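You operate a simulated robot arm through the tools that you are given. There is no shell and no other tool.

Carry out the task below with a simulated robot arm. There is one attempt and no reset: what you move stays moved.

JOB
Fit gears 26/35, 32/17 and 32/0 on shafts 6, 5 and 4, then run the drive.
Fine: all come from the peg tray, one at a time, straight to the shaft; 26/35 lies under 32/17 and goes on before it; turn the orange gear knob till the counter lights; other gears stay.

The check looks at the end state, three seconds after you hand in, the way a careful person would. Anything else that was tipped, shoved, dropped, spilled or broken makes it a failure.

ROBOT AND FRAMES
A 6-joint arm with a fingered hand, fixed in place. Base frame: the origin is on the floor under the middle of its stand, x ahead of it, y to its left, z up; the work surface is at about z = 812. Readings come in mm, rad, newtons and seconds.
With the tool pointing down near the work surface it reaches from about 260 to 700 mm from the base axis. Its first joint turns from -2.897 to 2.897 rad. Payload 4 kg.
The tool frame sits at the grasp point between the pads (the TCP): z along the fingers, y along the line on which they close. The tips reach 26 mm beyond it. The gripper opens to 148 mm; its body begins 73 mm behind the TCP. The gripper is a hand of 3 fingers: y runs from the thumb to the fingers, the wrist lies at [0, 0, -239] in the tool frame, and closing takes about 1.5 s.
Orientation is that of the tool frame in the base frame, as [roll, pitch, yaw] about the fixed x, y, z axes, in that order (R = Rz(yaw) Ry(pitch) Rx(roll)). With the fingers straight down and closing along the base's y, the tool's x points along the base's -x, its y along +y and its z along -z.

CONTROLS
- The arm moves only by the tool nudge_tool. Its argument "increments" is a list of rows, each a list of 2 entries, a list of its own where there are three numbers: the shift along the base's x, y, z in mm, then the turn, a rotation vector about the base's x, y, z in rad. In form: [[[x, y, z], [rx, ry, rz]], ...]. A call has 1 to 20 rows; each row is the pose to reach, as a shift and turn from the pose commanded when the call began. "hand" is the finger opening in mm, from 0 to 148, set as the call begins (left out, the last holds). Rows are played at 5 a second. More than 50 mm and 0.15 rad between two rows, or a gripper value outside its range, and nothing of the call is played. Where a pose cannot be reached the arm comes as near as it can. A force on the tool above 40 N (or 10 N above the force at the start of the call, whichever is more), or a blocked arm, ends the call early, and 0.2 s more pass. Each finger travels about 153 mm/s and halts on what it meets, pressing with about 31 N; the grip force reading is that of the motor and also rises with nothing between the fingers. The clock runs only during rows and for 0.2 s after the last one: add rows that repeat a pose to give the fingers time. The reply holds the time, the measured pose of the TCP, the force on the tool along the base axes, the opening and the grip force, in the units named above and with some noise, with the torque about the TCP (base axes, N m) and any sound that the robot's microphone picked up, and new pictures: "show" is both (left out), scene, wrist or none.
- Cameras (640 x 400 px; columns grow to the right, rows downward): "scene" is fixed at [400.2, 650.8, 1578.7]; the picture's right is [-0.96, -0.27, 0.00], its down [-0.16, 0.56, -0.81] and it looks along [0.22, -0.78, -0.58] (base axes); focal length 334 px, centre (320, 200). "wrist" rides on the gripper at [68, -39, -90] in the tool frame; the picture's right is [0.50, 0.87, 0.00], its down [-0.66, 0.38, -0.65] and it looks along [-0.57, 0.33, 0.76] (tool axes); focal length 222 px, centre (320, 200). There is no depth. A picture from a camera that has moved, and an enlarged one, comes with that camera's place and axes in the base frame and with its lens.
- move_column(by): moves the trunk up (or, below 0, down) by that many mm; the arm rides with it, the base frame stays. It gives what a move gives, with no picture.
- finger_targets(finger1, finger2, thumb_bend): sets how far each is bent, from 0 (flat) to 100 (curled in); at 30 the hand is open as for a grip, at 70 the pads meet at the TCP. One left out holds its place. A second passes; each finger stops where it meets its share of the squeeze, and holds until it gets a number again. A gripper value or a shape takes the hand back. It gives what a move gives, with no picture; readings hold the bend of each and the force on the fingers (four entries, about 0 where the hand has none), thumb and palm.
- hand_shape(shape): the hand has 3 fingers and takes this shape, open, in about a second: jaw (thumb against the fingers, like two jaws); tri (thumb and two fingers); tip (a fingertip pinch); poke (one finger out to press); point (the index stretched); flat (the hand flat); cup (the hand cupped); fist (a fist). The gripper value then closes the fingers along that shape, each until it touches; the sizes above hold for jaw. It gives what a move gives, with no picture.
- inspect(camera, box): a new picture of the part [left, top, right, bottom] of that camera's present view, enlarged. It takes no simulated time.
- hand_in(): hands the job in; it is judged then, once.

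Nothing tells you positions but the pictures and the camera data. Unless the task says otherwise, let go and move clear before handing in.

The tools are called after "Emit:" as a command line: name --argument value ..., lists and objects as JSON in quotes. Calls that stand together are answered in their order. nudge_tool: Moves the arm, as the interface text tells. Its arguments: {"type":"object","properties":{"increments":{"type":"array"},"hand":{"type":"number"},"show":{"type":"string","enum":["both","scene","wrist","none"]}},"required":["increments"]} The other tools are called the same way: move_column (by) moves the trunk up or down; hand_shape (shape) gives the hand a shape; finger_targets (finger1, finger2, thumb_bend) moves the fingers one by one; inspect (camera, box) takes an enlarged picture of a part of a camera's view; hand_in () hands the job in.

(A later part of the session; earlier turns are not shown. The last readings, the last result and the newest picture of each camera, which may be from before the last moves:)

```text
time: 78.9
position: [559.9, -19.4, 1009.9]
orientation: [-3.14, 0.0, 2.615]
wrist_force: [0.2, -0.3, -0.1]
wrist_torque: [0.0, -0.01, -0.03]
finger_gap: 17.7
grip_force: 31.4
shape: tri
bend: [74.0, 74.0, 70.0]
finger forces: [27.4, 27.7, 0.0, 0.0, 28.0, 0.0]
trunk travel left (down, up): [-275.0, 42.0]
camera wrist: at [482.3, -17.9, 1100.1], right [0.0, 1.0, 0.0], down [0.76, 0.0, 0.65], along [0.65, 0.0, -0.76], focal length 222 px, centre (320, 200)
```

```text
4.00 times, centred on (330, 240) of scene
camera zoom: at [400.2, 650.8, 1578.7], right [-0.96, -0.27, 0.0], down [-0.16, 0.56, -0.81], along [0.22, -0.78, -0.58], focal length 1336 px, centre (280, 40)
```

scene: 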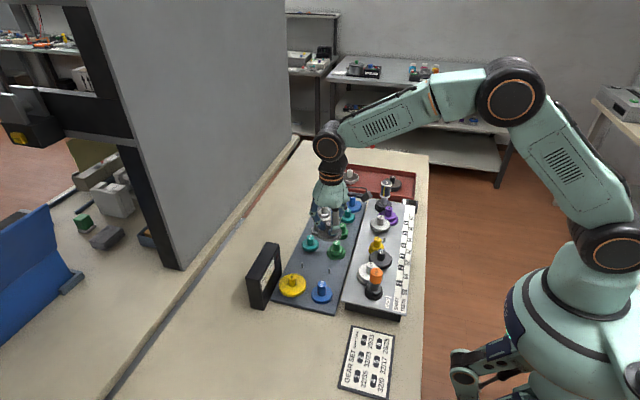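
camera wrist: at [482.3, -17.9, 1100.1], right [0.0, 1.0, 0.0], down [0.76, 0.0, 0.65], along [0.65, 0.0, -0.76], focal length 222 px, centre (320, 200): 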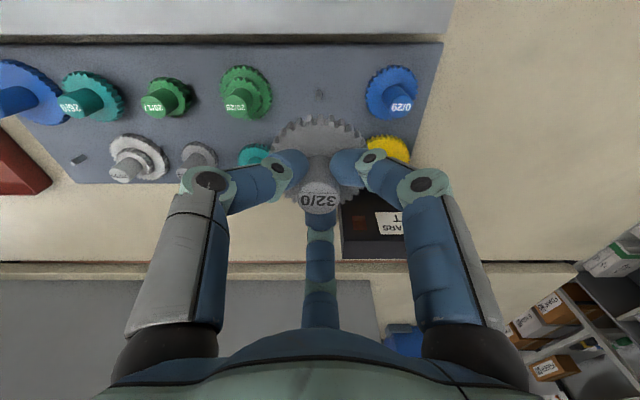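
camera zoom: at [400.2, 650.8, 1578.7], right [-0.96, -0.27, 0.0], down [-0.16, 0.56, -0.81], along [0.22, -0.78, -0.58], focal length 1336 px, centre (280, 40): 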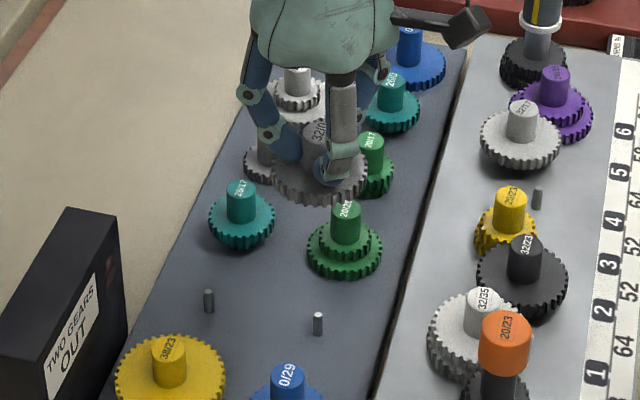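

32/0 is cleanly in hand. Carrying it to a hover point 50 mm beyond pin 4 so the wrist camera can see the pin.

Emit:
nudge_tool --increments '[[[-15.6, -24, 0], [0, 0, 0]], [[-31.2, -48, 0], [0, 0, 0]], [[-46.8, -72, 0], [0, 0, 0]], [[-62.4, -96, 0], [0, 0, 0]], [[-78, -120, 0], [0, 0, 0]], [[-93.6, -143.9, 0], [0, 0, 0]], [[-93.6, -143.9, 0], [0, 0, 0]], [[-93.6, -143.9, 0], [0, 0, 0]]]'

Emit:
inspect --camera "wrist" --box '[220, 0, 420, 140]'

Emit:
inspect --camera "wrist" --box '[280, 0, 360, 80]'

```text
time: 80.7
position: [466.8, -164.6, 1008.0]
orientation: [-3.14, 0.0, 2.616]
wrist_force: [0.9, 0.4, -1.2]
wrist_torque: [0.01, -0.01, -0.01]
finger_gap: 18.1
grip_force: 31.0
shape: tri
bend: [74.0, 74.0, 70.0]
finger forces: [27.2, 27.7, 0.1, 0.0, 28.1, 0.1]
trunk travel left (down, up): [-275.0, 42.0]
camera wrist: at [388.6, -163.4, 1098.2], right [0.0, 1.0, 0.0], down [0.76, 0.0, 0.65], along [0.65, 0.0, -0.76], focal length 222 px, centre (320, 200)
```

scene: 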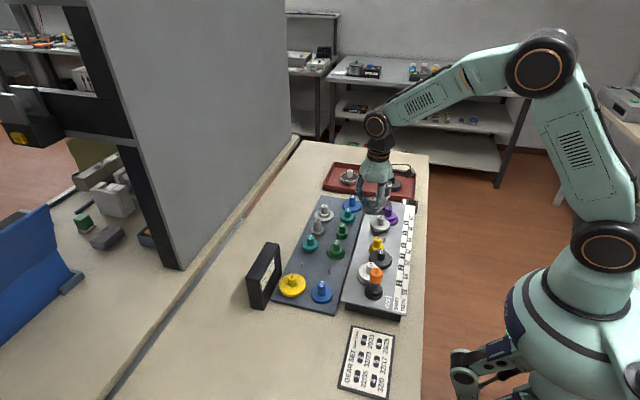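
wrist: 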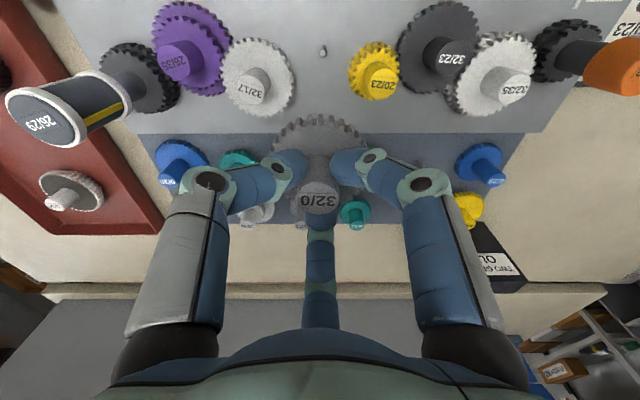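

```text
2.86 times, centred on (320, 70) of wrist
camera zoom: at [388.6, -163.4, 1098.2], right [0.0, 1.0, 0.0], down [0.76, 0.0, 0.65], along [0.65, 0.0, -0.76], focal length 635 px, centre (320, 571)
```

zoom: 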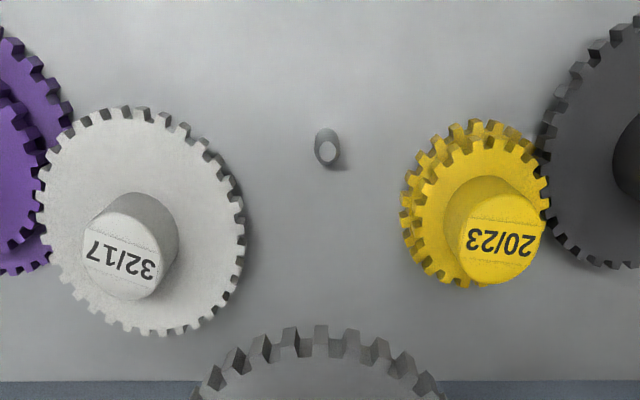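

```text
5.00 times, centred on (320, 40) of wrist
camera zoom: at [388.6, -163.4, 1098.2], right [0.0, 1.0, 0.0], down [0.76, 0.0, 0.65], along [0.65, 0.0, -0.76], focal length 1111 px, centre (320, 1000)
```

zoom: 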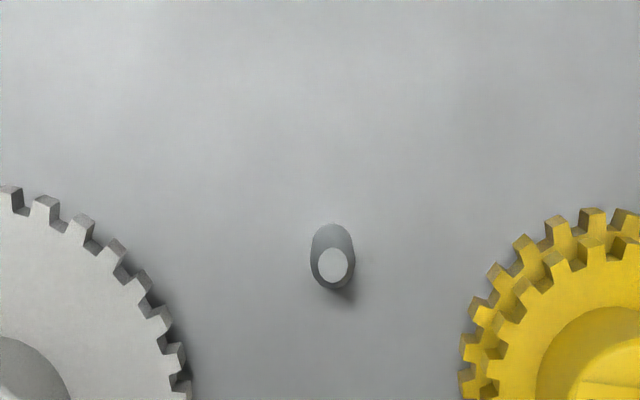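

Pin 4 measured at (418.0,-161.3), consistent with tooth-sum spacing to its neighbours. Shifting over it and lowering most of the way.

Emit:
nudge_tool --increments '[[[-17, 1, 0], [0, 0, 0]], [[-34, 2, 0], [0, 0, 0]], [[-49.9, 2.8, 0], [0, 0, 0]], [[-49.9, 2.8, 0], [0, 0, 0]], [[-49.9, 2.8, -20], [0, 0, 0]], [[-49.9, 2.8, -40], [0, 0, 0]], [[-49.9, 2.8, -60], [0, 0, 0]], [[-49.9, 2.8, -78], [0, 0, 0]], [[-49.9, 2.8, -78], [0, 0, 0]], [[-49.9, 2.8, -78], [0, 0, 0]]]'

Emit:
inspect --camera "scene" --box '[355, 195, 415, 255]'

Emit:
inspect --camera "wrist" --box '[200, 40, 440, 220]'

```text
time: 82.9
position: [414.9, -162.6, 932.0]
orientation: [-3.14, 0.0, 2.616]
wrist_force: [0.1, 0.5, -1.1]
wrist_torque: [0.01, -0.02, -0.03]
finger_gap: 17.8
grip_force: 31.3
shape: tri
bend: [74.0, 74.0, 70.0]
finger forces: [27.2, 27.8, 0.0, 0.0, 28.0, 0.0]
trunk travel left (down, up): [-275.0, 42.0]
camera wrist: at [337.2, -160.9, 1022.7], right [0.0, 1.0, 0.0], down [0.76, 0.0, 0.65], along [0.65, 0.0, -0.76], focal length 222 px, centre (320, 200)
```

scene: 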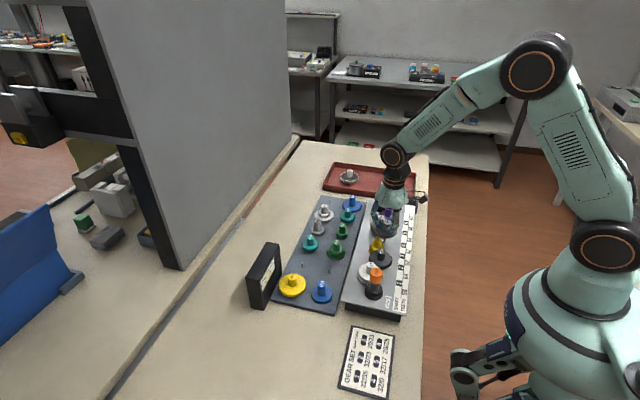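
wrist: 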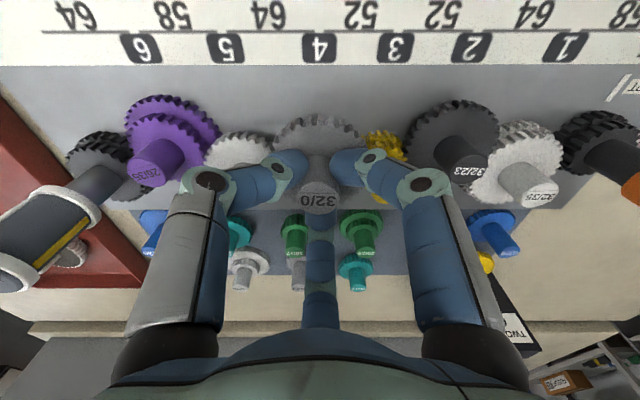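

```text
6.67 times, centred on (385, 225) of scene
camera zoom: at [400.2, 650.8, 1578.7], right [-0.96, -0.27, 0.0], down [-0.16, 0.56, -0.81], along [0.22, -0.78, -0.58], focal length 2227 px, centre (-113, 33)
```

zoom: 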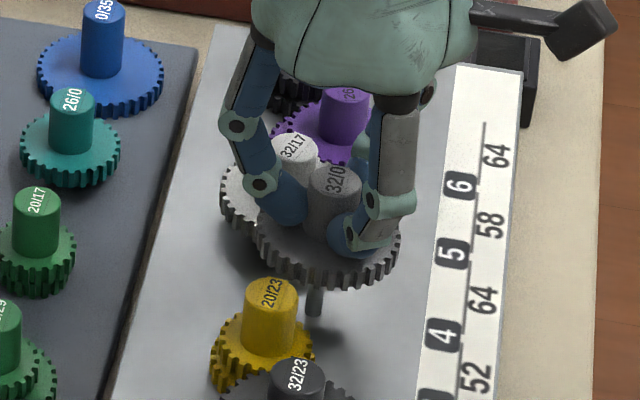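

```text
2.22 times, centred on (320, 130) of wrist
camera zoom: at [337.2, -160.9, 1022.7], right [0.0, 1.0, 0.0], down [0.76, 0.0, 0.65], along [0.65, 0.0, -0.76], focal length 494 px, centre (320, 356)
```

zoom: 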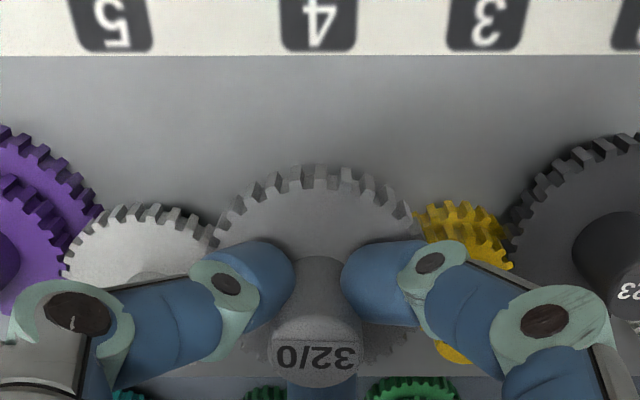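

Emit:
nudge_tool --increments '[[[1.2, 0.2, 0], [0, 0, 0]], [[1.2, 0.2, -4], [0, 0, 0]], [[1.2, 0.2, -9], [0, 0, 0]], [[1.2, 0.2, -9], [0, 0, 0]]]' --show "none"

Emit:
inspect --camera "wrist" --box '[200, 40, 440, 220]'

```text
time: 83.9
position: [416.3, -161.7, 923.5]
orientation: [-3.14, 0.0, 2.616]
wrist_force: [-0.6, 0.0, -0.8]
wrist_torque: [0.0, -0.06, 0.01]
finger_gap: 17.9
grip_force: 30.8
shape: tri
bend: [74.0, 74.0, 70.0]
finger forces: [27.2, 27.8, 0.0, 0.0, 28.1, 0.0]
trunk travel left (down, up): [-275.0, 42.0]
```

```text
2.22 times, centred on (320, 130) of wrist
camera zoom: at [337.9, -160.2, 1013.7], right [0.0, 1.0, 0.0], down [0.76, 0.0, 0.65], along [0.65, 0.0, -0.76], focal length 494 px, centre (320, 356)
```

zoom: 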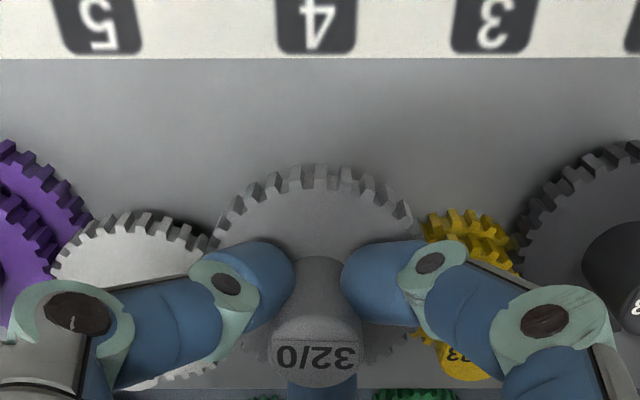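

Emit:
nudge_tool --increments '[[[0.7, -0.4, 0], [0, 0, 0]], [[0.7, -0.4, -2], [0, 0, 0]], [[0.7, -0.4, -4], [0, 0, 0]], [[0.7, -0.4, -4], [0, 0, 0]]]' --show "none"

Emit:
inspect --camera "wrist" --box '[200, 40, 440, 220]'

Emit:
inspect --camera "scene" --box '[365, 205, 405, 245]'

```text
time: 84.9
position: [416.3, -160.1, 918.8]
orientation: [-3.14, 0.001, 2.616]
wrist_force: [1.0, 0.3, -0.8]
wrist_torque: [-0.01, 0.01, 0.0]
finger_gap: 17.8
grip_force: 31.1
shape: tri
bend: [74.0, 74.0, 70.0]
finger forces: [27.2, 27.8, 0.0, 0.0, 28.1, 0.0]
trunk travel left (down, up): [-275.0, 42.0]
```

```text
2.22 times, centred on (320, 130) of wrist
camera zoom: at [338.8, -159.8, 1009.6], right [0.0, 1.0, 0.0], down [0.76, 0.0, 0.65], along [0.65, 0.0, -0.76], focal length 494 px, centre (320, 356)
```

zoom: 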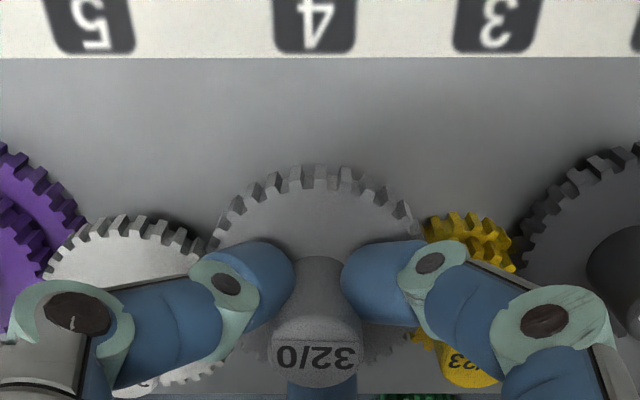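

```text
10.00 times, centred on (385, 225) of scene
camera zoom: at [400.2, 650.8, 1578.7], right [-0.96, -0.27, 0.0], down [-0.16, 0.56, -0.81], along [0.22, -0.78, -0.58], focal length 3341 px, centre (-330, -50)
```

zoom: 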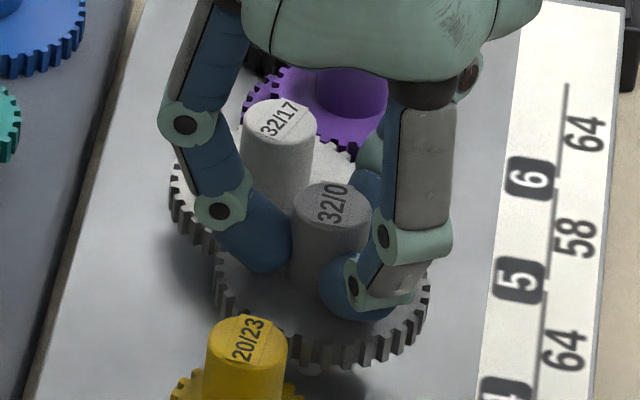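

Emit:
nudge_tool --increments '[[[0, -0.6, 0], [0, 0, 0]], [[0, -0.6, -2], [0, 0, 0]], [[0, -0.6, -4], [0, 0, 0]], [[0, -0.6, -4], [0, 0, 0]]]' --show "none"

Emit:
inspect --camera "wrist" --box '[200, 40, 440, 220]'

Emit:
nudge_tool --increments '[[[0, 0, -1], [0, 0, 0]], [[0, 0, -2.5], [0, 0, 0]], [[0, 0, -2.5], [0, 0, 0]]]' --show "none"

Emit:
inspect --camera "wrist" --box '[200, 40, 440, 220]'

```text
time: 85.9
position: [417.1, -161.6, 914.1]
orientation: [-3.141, 0.001, 2.617]
wrist_force: [-0.2, -0.2, -0.9]
wrist_torque: [-0.02, -0.02, -0.01]
finger_gap: 18.0
grip_force: 31.3
shape: tri
bend: [74.0, 74.0, 70.0]
finger forces: [27.2, 27.9, 0.0, 0.0, 28.1, 0.0]
trunk travel left (down, up): [-275.0, 42.0]
```

```text
2.22 times, centred on (320, 130) of wrist
camera zoom: at [339.0, -160.5, 1004.6], right [0.0, 1.0, 0.0], down [0.76, 0.0, 0.65], along [0.65, 0.0, -0.76], focal length 494 px, centre (320, 356)
```

zoom: 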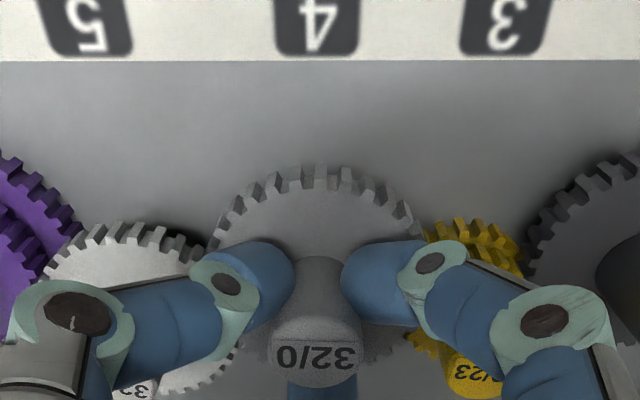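

```text
time: 86.7
position: [417.0, -161.7, 911.3]
orientation: [-3.14, -0.002, 2.616]
wrist_force: [0.3, 0.1, -0.5]
wrist_torque: [0.01, 0.0, 0.04]
finger_gap: 17.8
grip_force: 31.0
shape: tri
bend: [74.0, 74.0, 70.0]
finger forces: [27.2, 27.7, 0.0, 0.1, 28.1, 0.0]
trunk travel left (down, up): [-275.0, 42.0]
```

```text
2.22 times, centred on (320, 130) of wrist
camera zoom: at [338.9, -161.1, 1002.0], right [0.0, 1.0, 0.0], down [0.76, 0.0, 0.65], along [0.65, 0.0, -0.76], focal length 494 px, centre (320, 356)
```

zoom: 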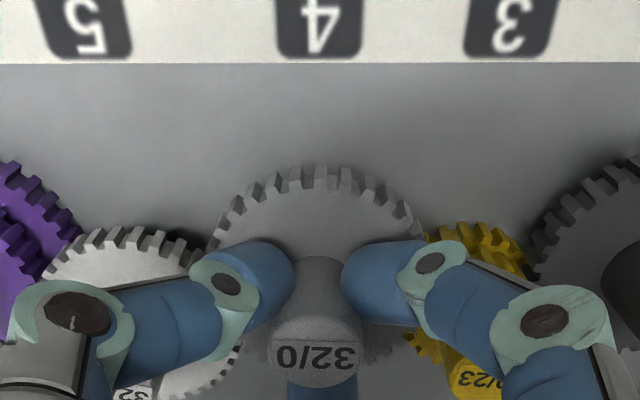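

No contact at the pin-tip height, so the pin has entered the bore. Continuing down.

Emit:
nudge_tool --increments '[[[0, 0.3, -1], [0, 0, 0]], [[0, 0.3, -3], [0, 0, 0]], [[0, 0.3, -3], [0, 0, 0]]]' --show "none"

Emit:
inspect --camera "wrist" --box '[200, 40, 440, 220]'

Emit:
nudge_tool --increments '[[[0, 0, -1], [0, 0, 0]], [[0, 0, -2], [0, 0, 0]], [[0, 0, -2], [0, 0, 0]]]' --show "none"

Emit:
inspect --camera "wrist" --box '[200, 40, 440, 220]'

Emit:
inspect --camera "scene" --box '[365, 205, 405, 245]'

```text
time: 87.5
position: [418.3, -161.1, 908.5]
orientation: [-3.139, 0.0, 2.614]
wrist_force: [0.0, 0.1, 0.0]
wrist_torque: [0.02, 0.0, -0.02]
finger_gap: 18.0
grip_force: 30.8
shape: tri
bend: [74.0, 74.0, 70.0]
finger forces: [27.4, 27.7, 0.0, 0.0, 28.3, 0.0]
trunk travel left (down, up): [-275.0, 42.0]
```

```text
2.22 times, centred on (320, 130) of wrist
camera zoom: at [339.3, -160.8, 999.3], right [0.0, 1.0, 0.0], down [0.76, 0.0, 0.65], along [0.65, 0.0, -0.76], focal length 494 px, centre (320, 356)
```

zoom: 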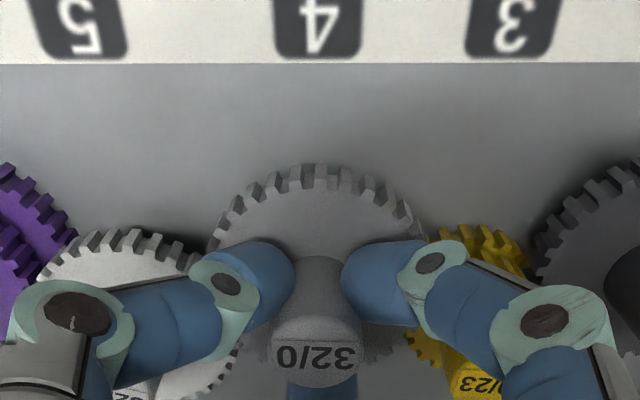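

```text
time: 88.3
position: [418.3, -161.6, 905.7]
orientation: [-3.14, -0.002, 2.617]
wrist_force: [-1.1, 0.3, 0.9]
wrist_torque: [0.03, 0.05, 0.0]
finger_gap: 17.8
grip_force: 31.2
shape: tri
bend: [74.0, 74.0, 70.0]
finger forces: [27.7, 27.5, 0.0, 0.0, 28.8, 0.1]
trunk travel left (down, up): [-275.0, 42.0]
```

```text
2.22 times, centred on (320, 130) of wrist
camera zoom: at [339.5, -160.6, 997.0], right [0.0, 1.0, 0.0], down [0.76, 0.0, 0.65], along [0.65, 0.0, -0.76], focal length 494 px, centre (320, 356)
```

zoom: 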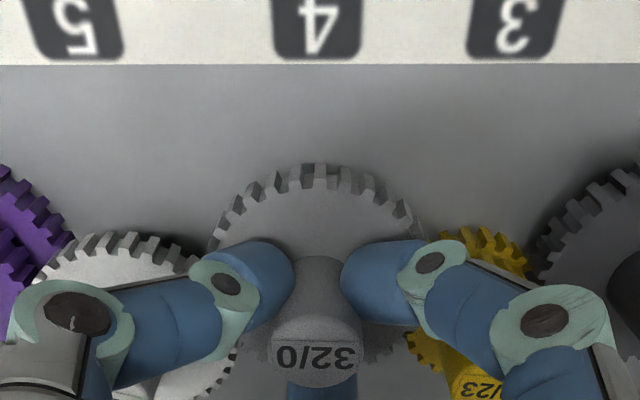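

```text
10.00 times, centred on (385, 225) of scene
camera zoom: at [400.2, 650.8, 1578.7], right [-0.96, -0.27, 0.0], down [-0.16, 0.56, -0.81], along [0.22, -0.78, -0.58], focal length 3341 px, centre (-330, -50)
```

zoom: 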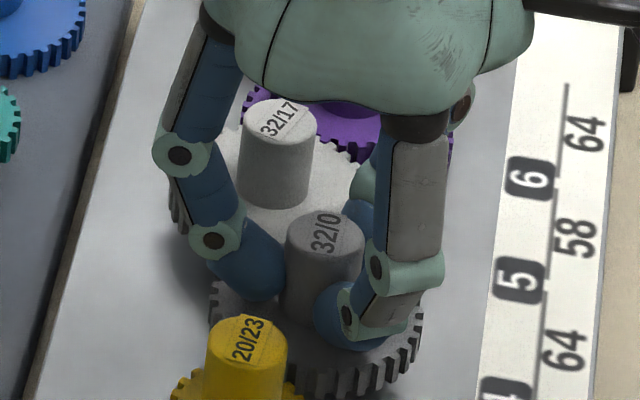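

Emit:
nudge_tool --increments '[[[-0.6, 0, 0], [0, 0, 0]], [[-0.6, 0, -1], [0, 0, 0]], [[-0.6, 0, -2], [0, 0, 0]], [[-0.6, 0, -2], [0, 0, 0]]]' --show "none"

Emit:
inspect --camera "wrist" --box '[200, 40, 440, 220]'

Emit:
nudge_tool --increments '[[[0, 0, -1], [0, 0, 0]], [[0, 0, -2], [0, 0, 0]], [[0, 0, -2], [0, 0, 0]]]' --show "none"

Emit:
inspect --camera "wrist" --box '[200, 40, 440, 220]'

```text
time: 89.3
position: [416.5, -161.7, 904.4]
orientation: [-3.14, 0.0, 2.617]
wrist_force: [-0.5, 1.0, -2.1]
wrist_torque: [-0.03, 0.0, 0.0]
finger_gap: 17.8
grip_force: 31.4
shape: tri
bend: [74.0, 74.0, 70.0]
finger forces: [27.2, 28.0, 0.0, 0.0, 28.4, 0.0]
trunk travel left (down, up): [-275.0, 42.0]
```

```text
2.22 times, centred on (320, 130) of wrist
camera zoom: at [338.9, -160.2, 995.3], right [0.0, 1.0, 0.0], down [0.76, 0.0, 0.65], along [0.65, 0.0, -0.76], focal length 494 px, centre (320, 356)
```

zoom: 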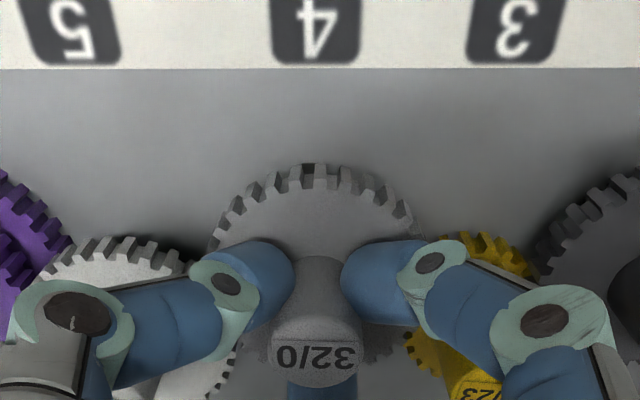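

```text
time: 90.1
position: [416.9, -162.3, 902.7]
orientation: [-3.141, 0.001, 2.618]
wrist_force: [0.2, -0.3, -1.2]
wrist_torque: [-0.01, 0.01, 0.02]
finger_gap: 17.9
grip_force: 30.9
shape: tri
bend: [74.0, 74.0, 70.0]
finger forces: [27.3, 28.0, 0.1, 0.0, 28.4, 0.0]
trunk travel left (down, up): [-275.0, 42.0]
```

```text
2.22 times, centred on (320, 130) of wrist
camera zoom: at [338.6, -160.3, 993.1], right [0.0, 1.0, 0.0], down [0.76, 0.0, 0.65], along [0.65, 0.0, -0.76], focal length 494 px, centre (320, 356)
```

zoom: 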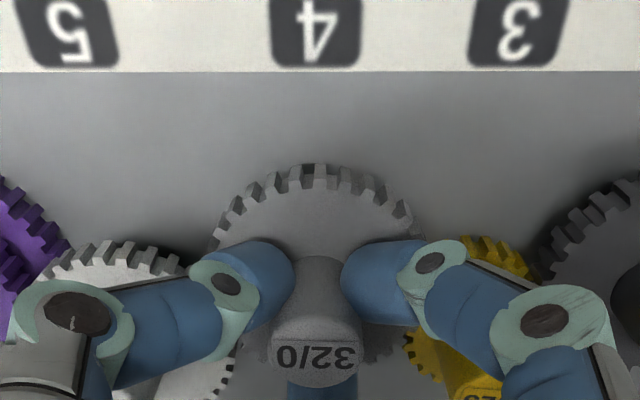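

Emit:
nudge_tool --increments '[[[0, 0, -1], [0, 0, 0]], [[0, 0, -2.3], [0, 0, 0]], [[0, 0, -2.3], [0, 0, 0]]]' --show "none"

Emit:
inspect --camera "wrist" --box '[200, 40, 440, 220]'

Emit:
inspect --camera "scene" --box '[365, 205, 405, 245]'

```text
time: 90.9
position: [417.1, -161.2, 901.3]
orientation: [-3.139, 0.003, 2.615]
wrist_force: [0.2, 0.6, 8.8]
wrist_torque: [-0.07, 0.0, -0.02]
finger_gap: 17.9
grip_force: 31.0
shape: tri
bend: [74.0, 74.0, 70.0]
finger forces: [29.0, 29.5, 0.1, 0.1, 29.9, 0.0]
trunk travel left (down, up): [-275.0, 42.0]
```

```text
2.22 times, centred on (320, 130) of wrist
camera zoom: at [338.4, -160.1, 991.3], right [0.0, 1.0, 0.0], down [0.76, 0.0, 0.65], along [0.65, 0.0, -0.76], focal length 494 px, centre (320, 356)
```

zoom: 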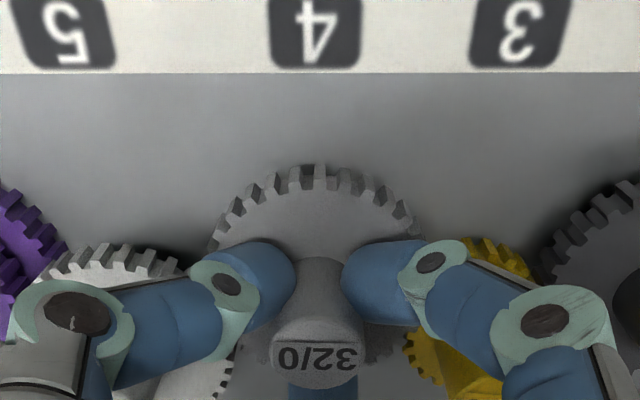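

```text
10.00 times, centred on (385, 225) of scene
camera zoom: at [400.2, 650.8, 1578.7], right [-0.96, -0.27, 0.0], down [-0.16, 0.56, -0.81], along [0.22, -0.78, -0.58], focal length 3341 px, centre (-330, -50)
```

zoom: 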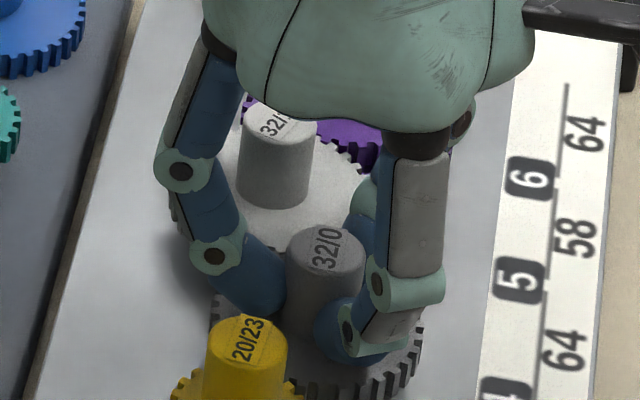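

Seated at the expected height. Relieving, releasing and retreating upward.

Emit:
nudge_tool --increments '[[[0, 0, 1.2], [0, 0, 0]], [[0, 0, 1.2], [0, 0, 0]]]' --show "none"

Emit:
nudge_tool --increments '[[[0, 0, 0], [0, 0, 0]], [[0, 0, 0], [0, 0, 0]], [[0, 0, 0], [0, 0, 0]]]' --hand 52 --show "none"

Emit:
nudge_tool --increments '[[[0, 0, 8], [0, 0, 0]], [[0, 0, 20], [0, 0, 0]], [[0, 0, 40], [0, 0, 0]], [[0, 0, 65], [0, 0, 0]], [[0, 0, 90], [0, 0, 0]], [[0, 0, 115], [0, 0, 0]], [[0, 0, 115], [0, 0, 0]]]'

Emit:
inspect --camera "scene" --box '[350, 180, 420, 310]'

Emit:
inspect --camera "wrist" --box '[200, 0, 440, 180]'

```text
time: 91.5
position: [416.9, -161.1, 902.4]
orientation: [-3.14, 0.0, 2.617]
wrist_force: [-0.3, -0.6, -0.3]
wrist_torque: [-0.01, -0.02, -0.01]
finger_gap: 17.8
grip_force: 31.0
shape: tri
bend: [74.0, 74.0, 70.0]
finger forces: [28.1, 28.8, 0.0, 0.0, 29.2, 0.0]
trunk travel left (down, up): [-275.0, 42.0]
```

```text
time: 92.3
position: [415.5, -161.1, 900.9]
orientation: [-3.141, 0.001, 2.616]
wrist_force: [-0.2, 0.4, 0.6]
wrist_torque: [0.03, 0.02, -0.02]
finger_gap: 51.7
grip_force: 0.1
shape: tri
bend: [77.0, 77.0, 70.0]
finger forces: [0.0, 0.0, 0.0, 0.1, 0.0, 0.1]
trunk travel left (down, up): [-275.0, 42.0]
```

```text
time: 93.9
position: [417.3, -164.2, 1017.4]
orientation: [-3.14, -0.002, 2.617]
wrist_force: [-0.4, 0.2, 0.1]
wrist_torque: [0.0, 0.0, -0.01]
finger_gap: 51.8
grip_force: 0.1
shape: tri
bend: [77.0, 77.0, 70.0]
finger forces: [0.1, 0.0, 0.0, 0.0, 0.0, 0.1]
trunk travel left (down, up): [-275.0, 42.0]
camera wrist: at [339.4, -162.9, 1107.6], right [0.0, 1.0, 0.0], down [0.76, 0.0, 0.65], along [0.65, 0.0, -0.76], focal length 222 px, centre (320, 200)
```

scene: 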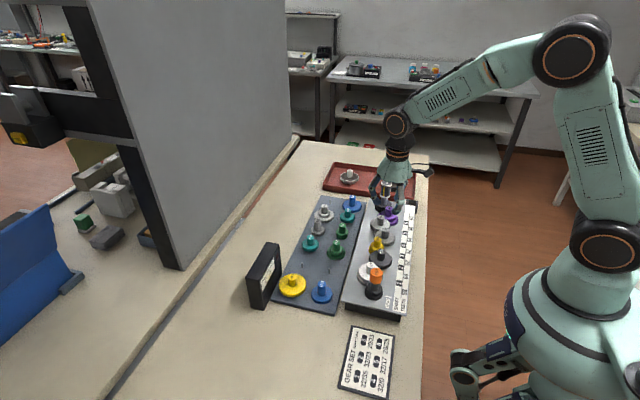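
wrist: 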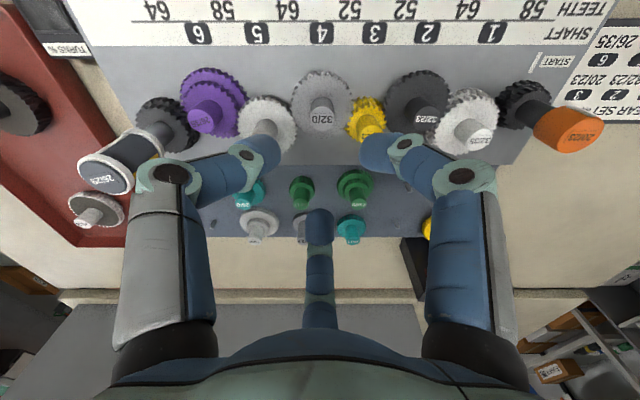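

```text
3.08 times, centred on (385, 245) of scene
camera zoom: at [400.2, 650.8, 1578.7], right [-0.96, -0.27, 0.0], down [-0.16, 0.56, -0.81], along [0.22, -0.78, -0.58], focal length 1028 px, centre (120, 62)
```

zoom: 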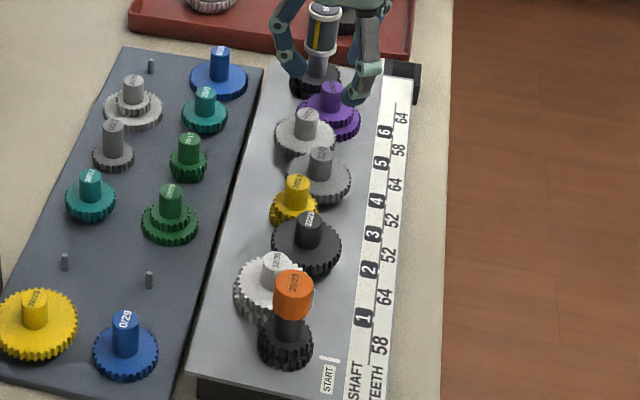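

```text
2.22 times, centred on (320, 90) of wrist
camera zoom: at [339.4, -162.9, 1107.6], right [0.0, 1.0, 0.0], down [0.76, 0.0, 0.65], along [0.65, 0.0, -0.76], focal length 494 px, centre (320, 444)
```

zoom: 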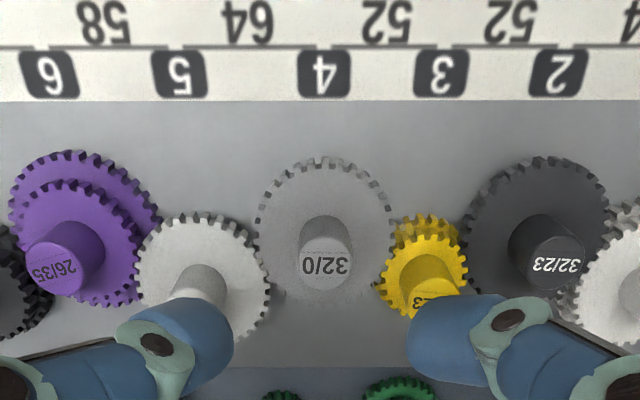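

All three gears are on with the drive train complete. Now to the orange START knob near (417,50); I'll hover above it and look for its exact centre and any direction mark.

Emit:
nudge_tool --increments '[[[0, 27, 0], [0, 0, 0]], [[0, 54, 0], [0, 0, 0]], [[0, 81, 0], [0, 0, 0]], [[0, 108, 0], [0, 0, 0]], [[0, 135, 0], [0, 0, 0]], [[0, 162, 0], [0, 0, 0]], [[0, 190, 0], [0, 0, 0]], [[0, 213, 0], [0, 0, 0]], [[0, 213, 0], [0, 0, 0]], [[0, 213, 0], [0, 0, 0]]]' --hand 80

Emit:
inspect --camera "wrist" --box '[220, 20, 420, 180]'

Emit:
inspect --camera "scene" --box '[350, 240, 410, 320]'

Emit:
inspect --camera "scene" --box '[380, 180, 430, 215]'

```text
time: 96.1
position: [417.1, 52.8, 1017.7]
orientation: [-3.139, 0.0, 2.617]
wrist_force: [1.6, -0.6, 0.1]
wrist_torque: [0.05, 0.01, 0.02]
finger_gap: 79.5
grip_force: 0.0
shape: tri
bend: [35.0, 35.0, 70.0]
finger forces: [0.1, 0.0, 0.1, 0.1, 0.1, 0.1]
trunk travel left (down, up): [-275.0, 42.0]
camera wrist: at [338.6, 53.5, 1108.2], right [0.0, 1.0, 0.0], down [0.76, 0.0, 0.65], along [0.65, 0.0, -0.76], focal length 222 px, centre (320, 200)
```

scene: 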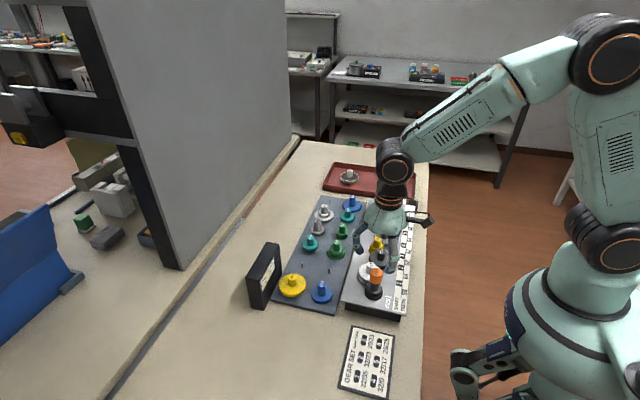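
wrist: 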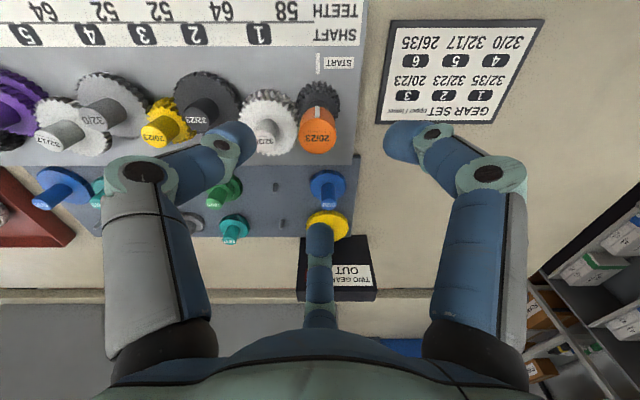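

```text
2.50 times, centred on (320, 100) of wrist
camera zoom: at [338.6, 53.5, 1108.2], right [0.0, 1.0, 0.0], down [0.76, 0.0, 0.65], along [0.65, 0.0, -0.76], focal length 555 px, centre (320, 450)
```

zoom: 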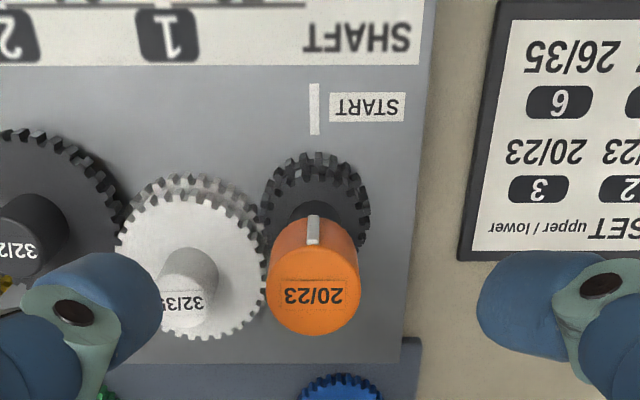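

```text
5.00 times, centred on (380, 280) of scene
camera zoom: at [400.2, 650.8, 1578.7], right [-0.96, -0.27, 0.0], down [-0.16, 0.56, -0.81], along [0.22, -0.78, -0.58], focal length 1671 px, centre (20, -200)
```

zoom: 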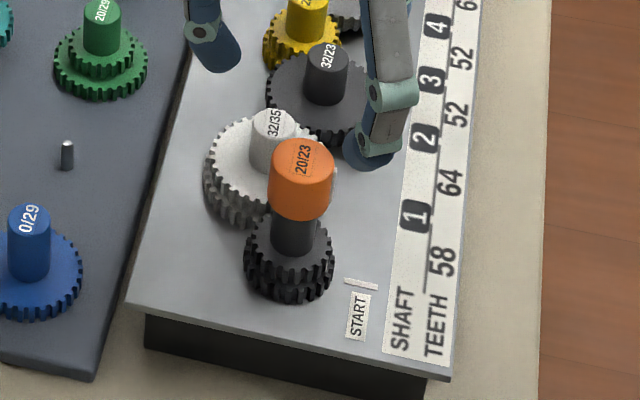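

```text
11.43 times, centred on (405, 198) of scene
camera zoom: at [400.2, 650.8, 1578.7], right [-0.96, -0.27, 0.0], down [-0.16, 0.56, -0.81], along [0.22, -0.78, -0.58], focal length 3818 px, centre (-651, 229)
```

zoom: 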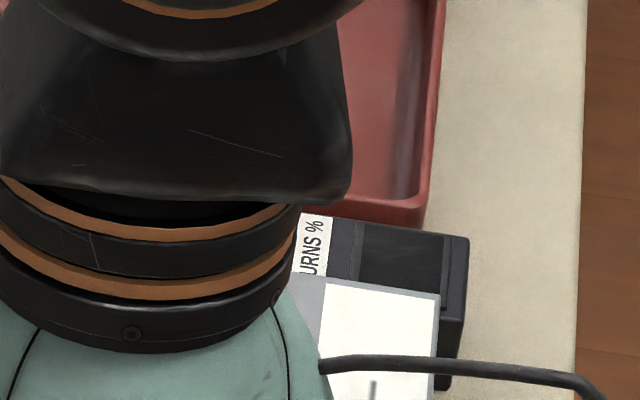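

The knob's white rib points at the START tick. Knob axis ≈ (419.8,51.3), cap spans about z 905–932, clear of neighbouring handles (898). Aligning and descending part-way.

Emit:
nudge_tool --increments '[[[2.8, -1.9, 0], [0, 0, 0]], [[2.8, -1.9, -20], [0, 0, 0]], [[2.8, -1.9, -40], [0, 0, 0]], [[2.8, -1.9, -60], [0, 0, 0]], [[2.8, -1.9, -60], [0, 0, 0]], [[2.8, -1.9, -60], [0, 0, 0]]]' --hand 80 --show "none"

Emit:
inspect --camera "wrist" --box '[200, 60, 440, 240]'

Emit:
inspect --camera "scene" --box '[340, 220, 420, 310]'

```text
time: 97.5
position: [419.6, 48.5, 956.9]
orientation: [-3.14, -0.001, 2.614]
wrist_force: [0.7, 0.5, -0.8]
wrist_torque: [0.01, -0.03, 0.03]
finger_gap: 79.6
grip_force: 0.0
shape: tri
bend: [35.0, 35.0, 70.0]
finger forces: [0.0, 0.1, 0.0, 0.0, 0.1, 0.0]
trunk travel left (down, up): [-275.0, 42.0]
```

```text
2.22 times, centred on (320, 150) of wrist
camera zoom: at [341.9, 50.3, 1047.5], right [0.0, 1.0, 0.0], down [0.76, 0.0, 0.65], along [0.65, 0.0, -0.76], focal length 494 px, centre (320, 311)
```

zoom: 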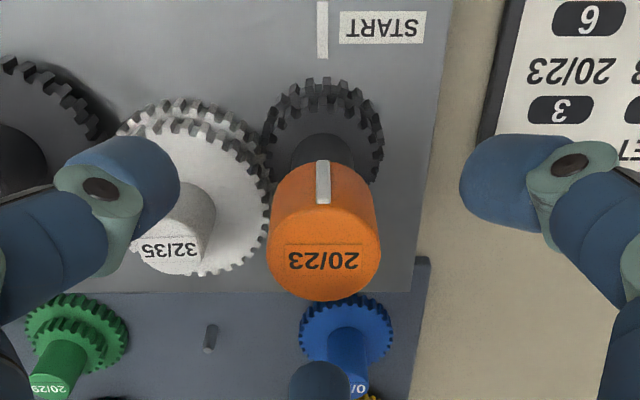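

```text
4.44 times, centred on (380, 265) of scene
camera zoom: at [400.2, 650.8, 1578.7], right [-0.96, -0.27, 0.0], down [-0.16, 0.56, -0.81], along [0.22, -0.78, -0.58], focal length 1485 px, centre (53, -89)
```

zoom: 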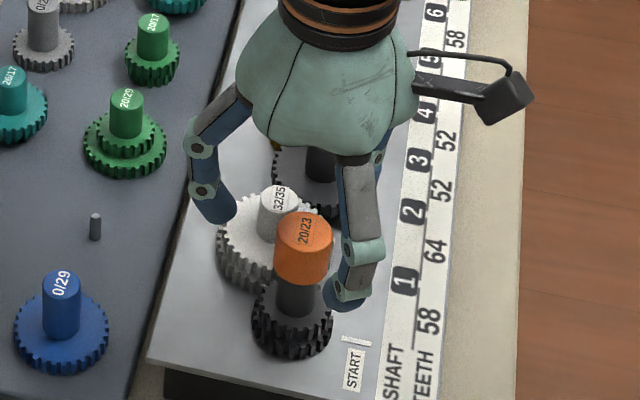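

Emit:
nudge_tool --increments '[[[0, 1.2, 0], [0, 0, 0]], [[0, 1.2, -10], [0, 0, 0]], [[0, 1.2, -20], [0, 0, 0]], [[0, 1.2, -26], [0, 0, 0]], [[0, 1.2, -26], [0, 0, 0]]]' --show "none"

Emit:
inspect --camera "wrist" --box '[200, 60, 440, 240]'

Emit:
inspect --camera "scene" --box '[340, 220, 420, 310]'

```text
time: 98.7
position: [420.2, 49.4, 930.3]
orientation: [-3.14, 0.001, 2.617]
wrist_force: [0.2, 0.4, -0.3]
wrist_torque: [0.03, 0.02, 0.01]
finger_gap: 79.6
grip_force: 0.1
shape: tri
bend: [35.0, 35.0, 70.0]
finger forces: [0.0, 0.0, 0.0, 0.0, 0.0, 0.0]
trunk travel left (down, up): [-275.0, 42.0]
```

```text
2.22 times, centred on (320, 150) of wrist
camera zoom: at [341.5, 51.2, 1020.9], right [0.0, 1.0, 0.0], down [0.76, 0.0, 0.65], along [0.65, 0.0, -0.76], focal length 494 px, centre (320, 311)
```

zoom: 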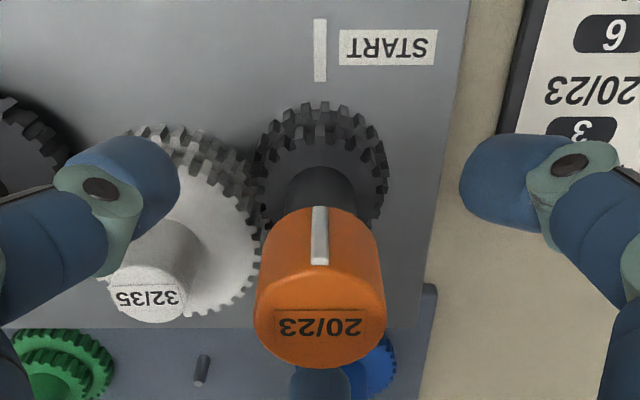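

```text
4.44 times, centred on (380, 265) of scene
camera zoom: at [400.2, 650.8, 1578.7], right [-0.96, -0.27, 0.0], down [-0.16, 0.56, -0.81], along [0.22, -0.78, -0.58], focal length 1485 px, centre (53, -89)
```

zoom: 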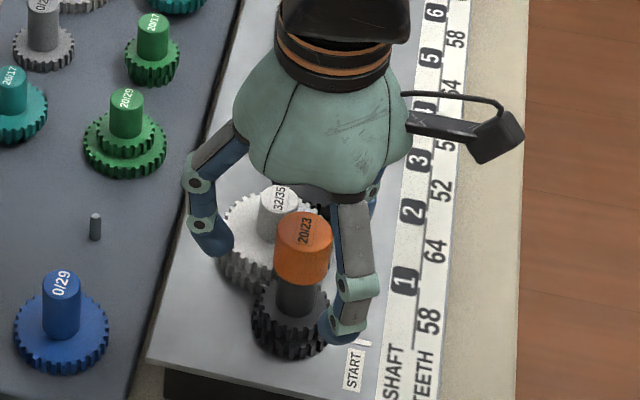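

Well centred on the knob with the rib between two digits. Closing on the cap.

Emit:
nudge_tool --increments '[[[0.4, 0.2, 0], [0, 0, 0]], [[0.4, 0.2, 0], [0, 0, 0]], [[0.4, 0.2, 0], [0, 0, 0]], [[0.4, 0.2, 0], [0, 0, 0]], [[0.4, 0.2, 0], [0, 0, 0]], [[0.4, 0.2, 0], [0, 0, 0]]]' --hand 12 --show "none"

Emit:
inspect --camera "wrist" --box '[200, 60, 440, 240]'

Emit:
inspect --camera "scene" --box '[340, 220, 420, 310]'

Emit:
inspect --camera "scene" --box '[370, 170, 430, 220]'

```text
time: 100.1
position: [420.7, 49.6, 929.8]
orientation: [-3.141, 0.0, 2.618]
wrist_force: [-2.0, -2.3, -6.0]
wrist_torque: [-0.03, 0.07, -0.02]
finger_gap: 22.8
grip_force: 31.1
shape: tri
bend: [74.0, 74.0, 70.0]
finger forces: [27.6, 27.8, 0.0, 0.0, 29.6, 0.0]
trunk travel left (down, up): [-275.0, 42.0]
```

```text
2.22 times, centred on (320, 150) of wrist
camera zoom: at [341.9, 51.4, 1020.5], right [0.0, 1.0, 0.0], down [0.76, 0.0, 0.65], along [0.65, 0.0, -0.76], focal length 494 px, centre (320, 311)
```

zoom: 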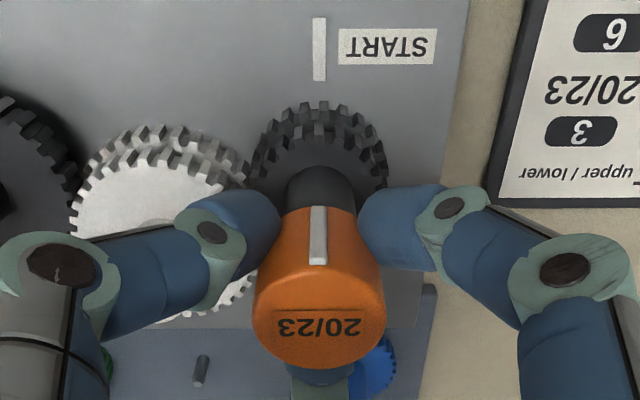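

```text
4.44 times, centred on (380, 265) of scene
camera zoom: at [400.2, 650.8, 1578.7], right [-0.96, -0.27, 0.0], down [-0.16, 0.56, -0.81], along [0.22, -0.78, -0.58], focal length 1485 px, centre (53, -89)
```

zoom: 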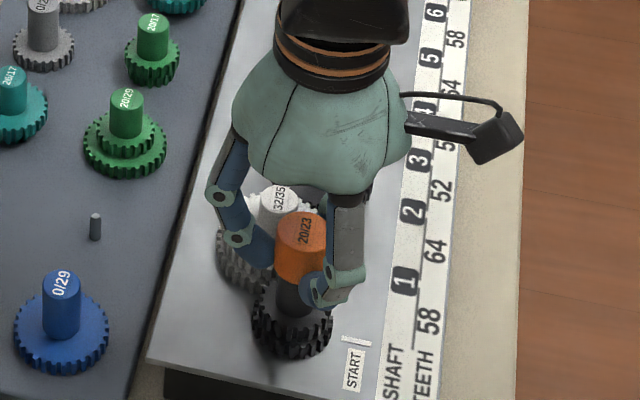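

```text
8.00 times, centred on (400, 195) of scene
camera zoom: at [400.2, 650.8, 1578.7], right [-0.96, -0.27, 0.0], down [-0.16, 0.56, -0.81], along [0.22, -0.78, -0.58], focal length 2673 px, centre (-320, 240)
```

zoom: 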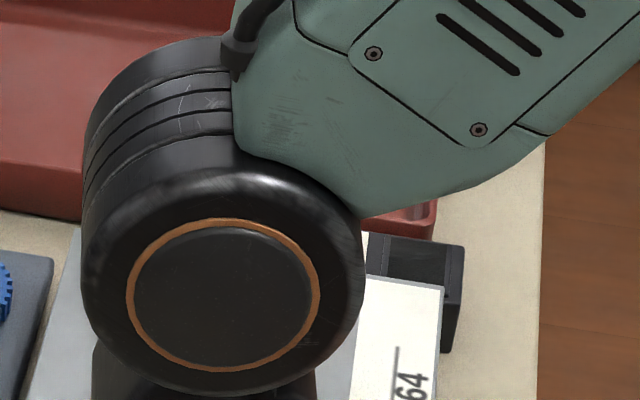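

Gripped. There's a slight upward pull (6 N), so I'll ease down ~1 mm and make a small test turn, watching torque and the train.

Emit:
nudge_tool --increments '[[[-0.2, -0.2, -0.8], [0, 0, 0]], [[-0.2, -0.2, -0.8], [0, 0, 0.06]], [[-0.2, -0.2, -0.8], [0, 0, 0.12]], [[-0.2, -0.2, -0.8], [0, 0, 0.18]], [[-0.2, -0.2, -0.8], [0, 0, 0.24]], [[-0.2, -0.2, -0.8], [0, 0, 0.3]], [[-0.2, -0.2, -0.8], [0, 0, 0.3]]]'

Emit:
inspect --camera "wrist" --box '[200, 60, 440, 240]'

Emit:
inspect --camera "scene" --box '[340, 220, 420, 310]'

```text
time: 101.7
position: [420.9, 51.1, 930.4]
orientation: [-3.141, 0.002, 2.917]
wrist_force: [-3.0, -5.1, -2.8]
wrist_torque: [-0.16, 0.02, 0.02]
finger_gap: 22.5
grip_force: 31.1
shape: tri
bend: [74.0, 74.0, 70.0]
finger forces: [27.8, 27.6, 0.1, 0.0, 32.3, 0.0]
trunk travel left (down, up): [-275.0, 42.0]
camera wrist: at [345.4, 28.5, 1020.4], right [-0.29, 0.96, 0.0], down [0.72, 0.22, 0.65], along [0.62, 0.19, -0.76], focal length 222 px, centre (320, 200)
```

scene: 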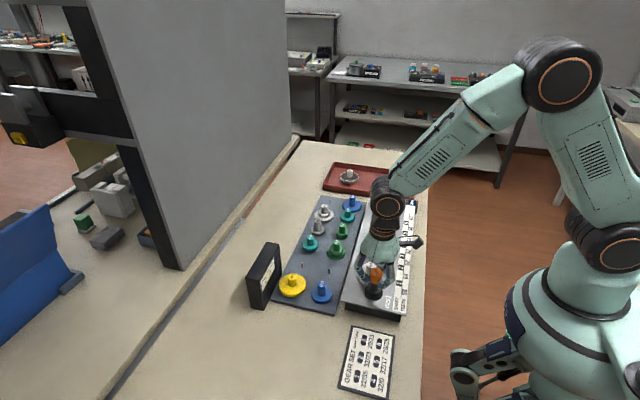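
wrist: 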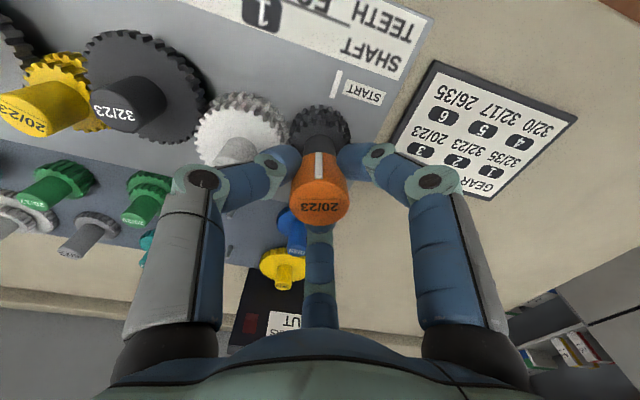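

```text
2.22 times, centred on (320, 150) of wrist
camera zoom: at [345.4, 28.5, 1020.4], right [-0.29, 0.96, 0.0], down [0.72, 0.22, 0.65], along [0.62, 0.19, -0.76], focal length 494 px, centre (320, 311)
```

zoom: 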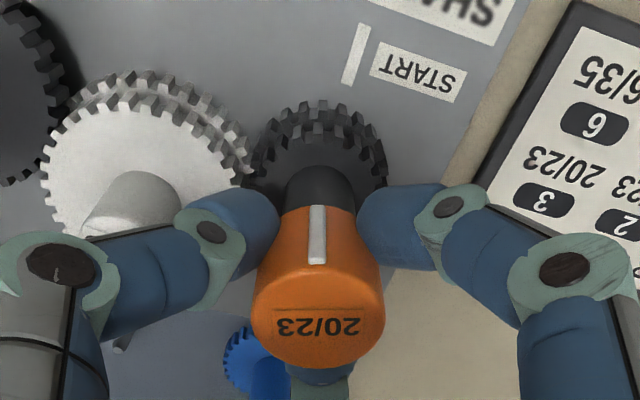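

```text
4.44 times, centred on (380, 265) of scene
camera zoom: at [400.2, 650.8, 1578.7], right [-0.96, -0.27, 0.0], down [-0.16, 0.56, -0.81], along [0.22, -0.78, -0.58], focal length 1485 px, centre (53, -89)
```

zoom: 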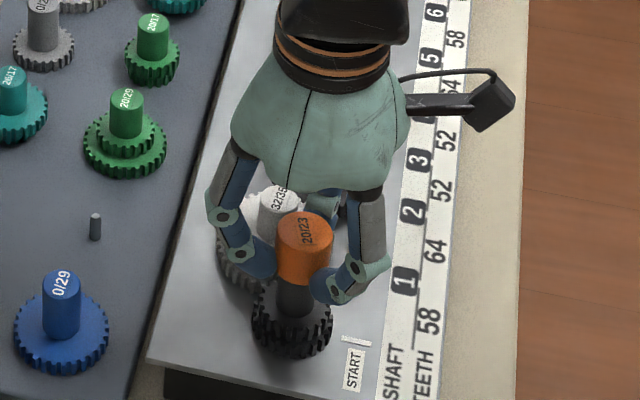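

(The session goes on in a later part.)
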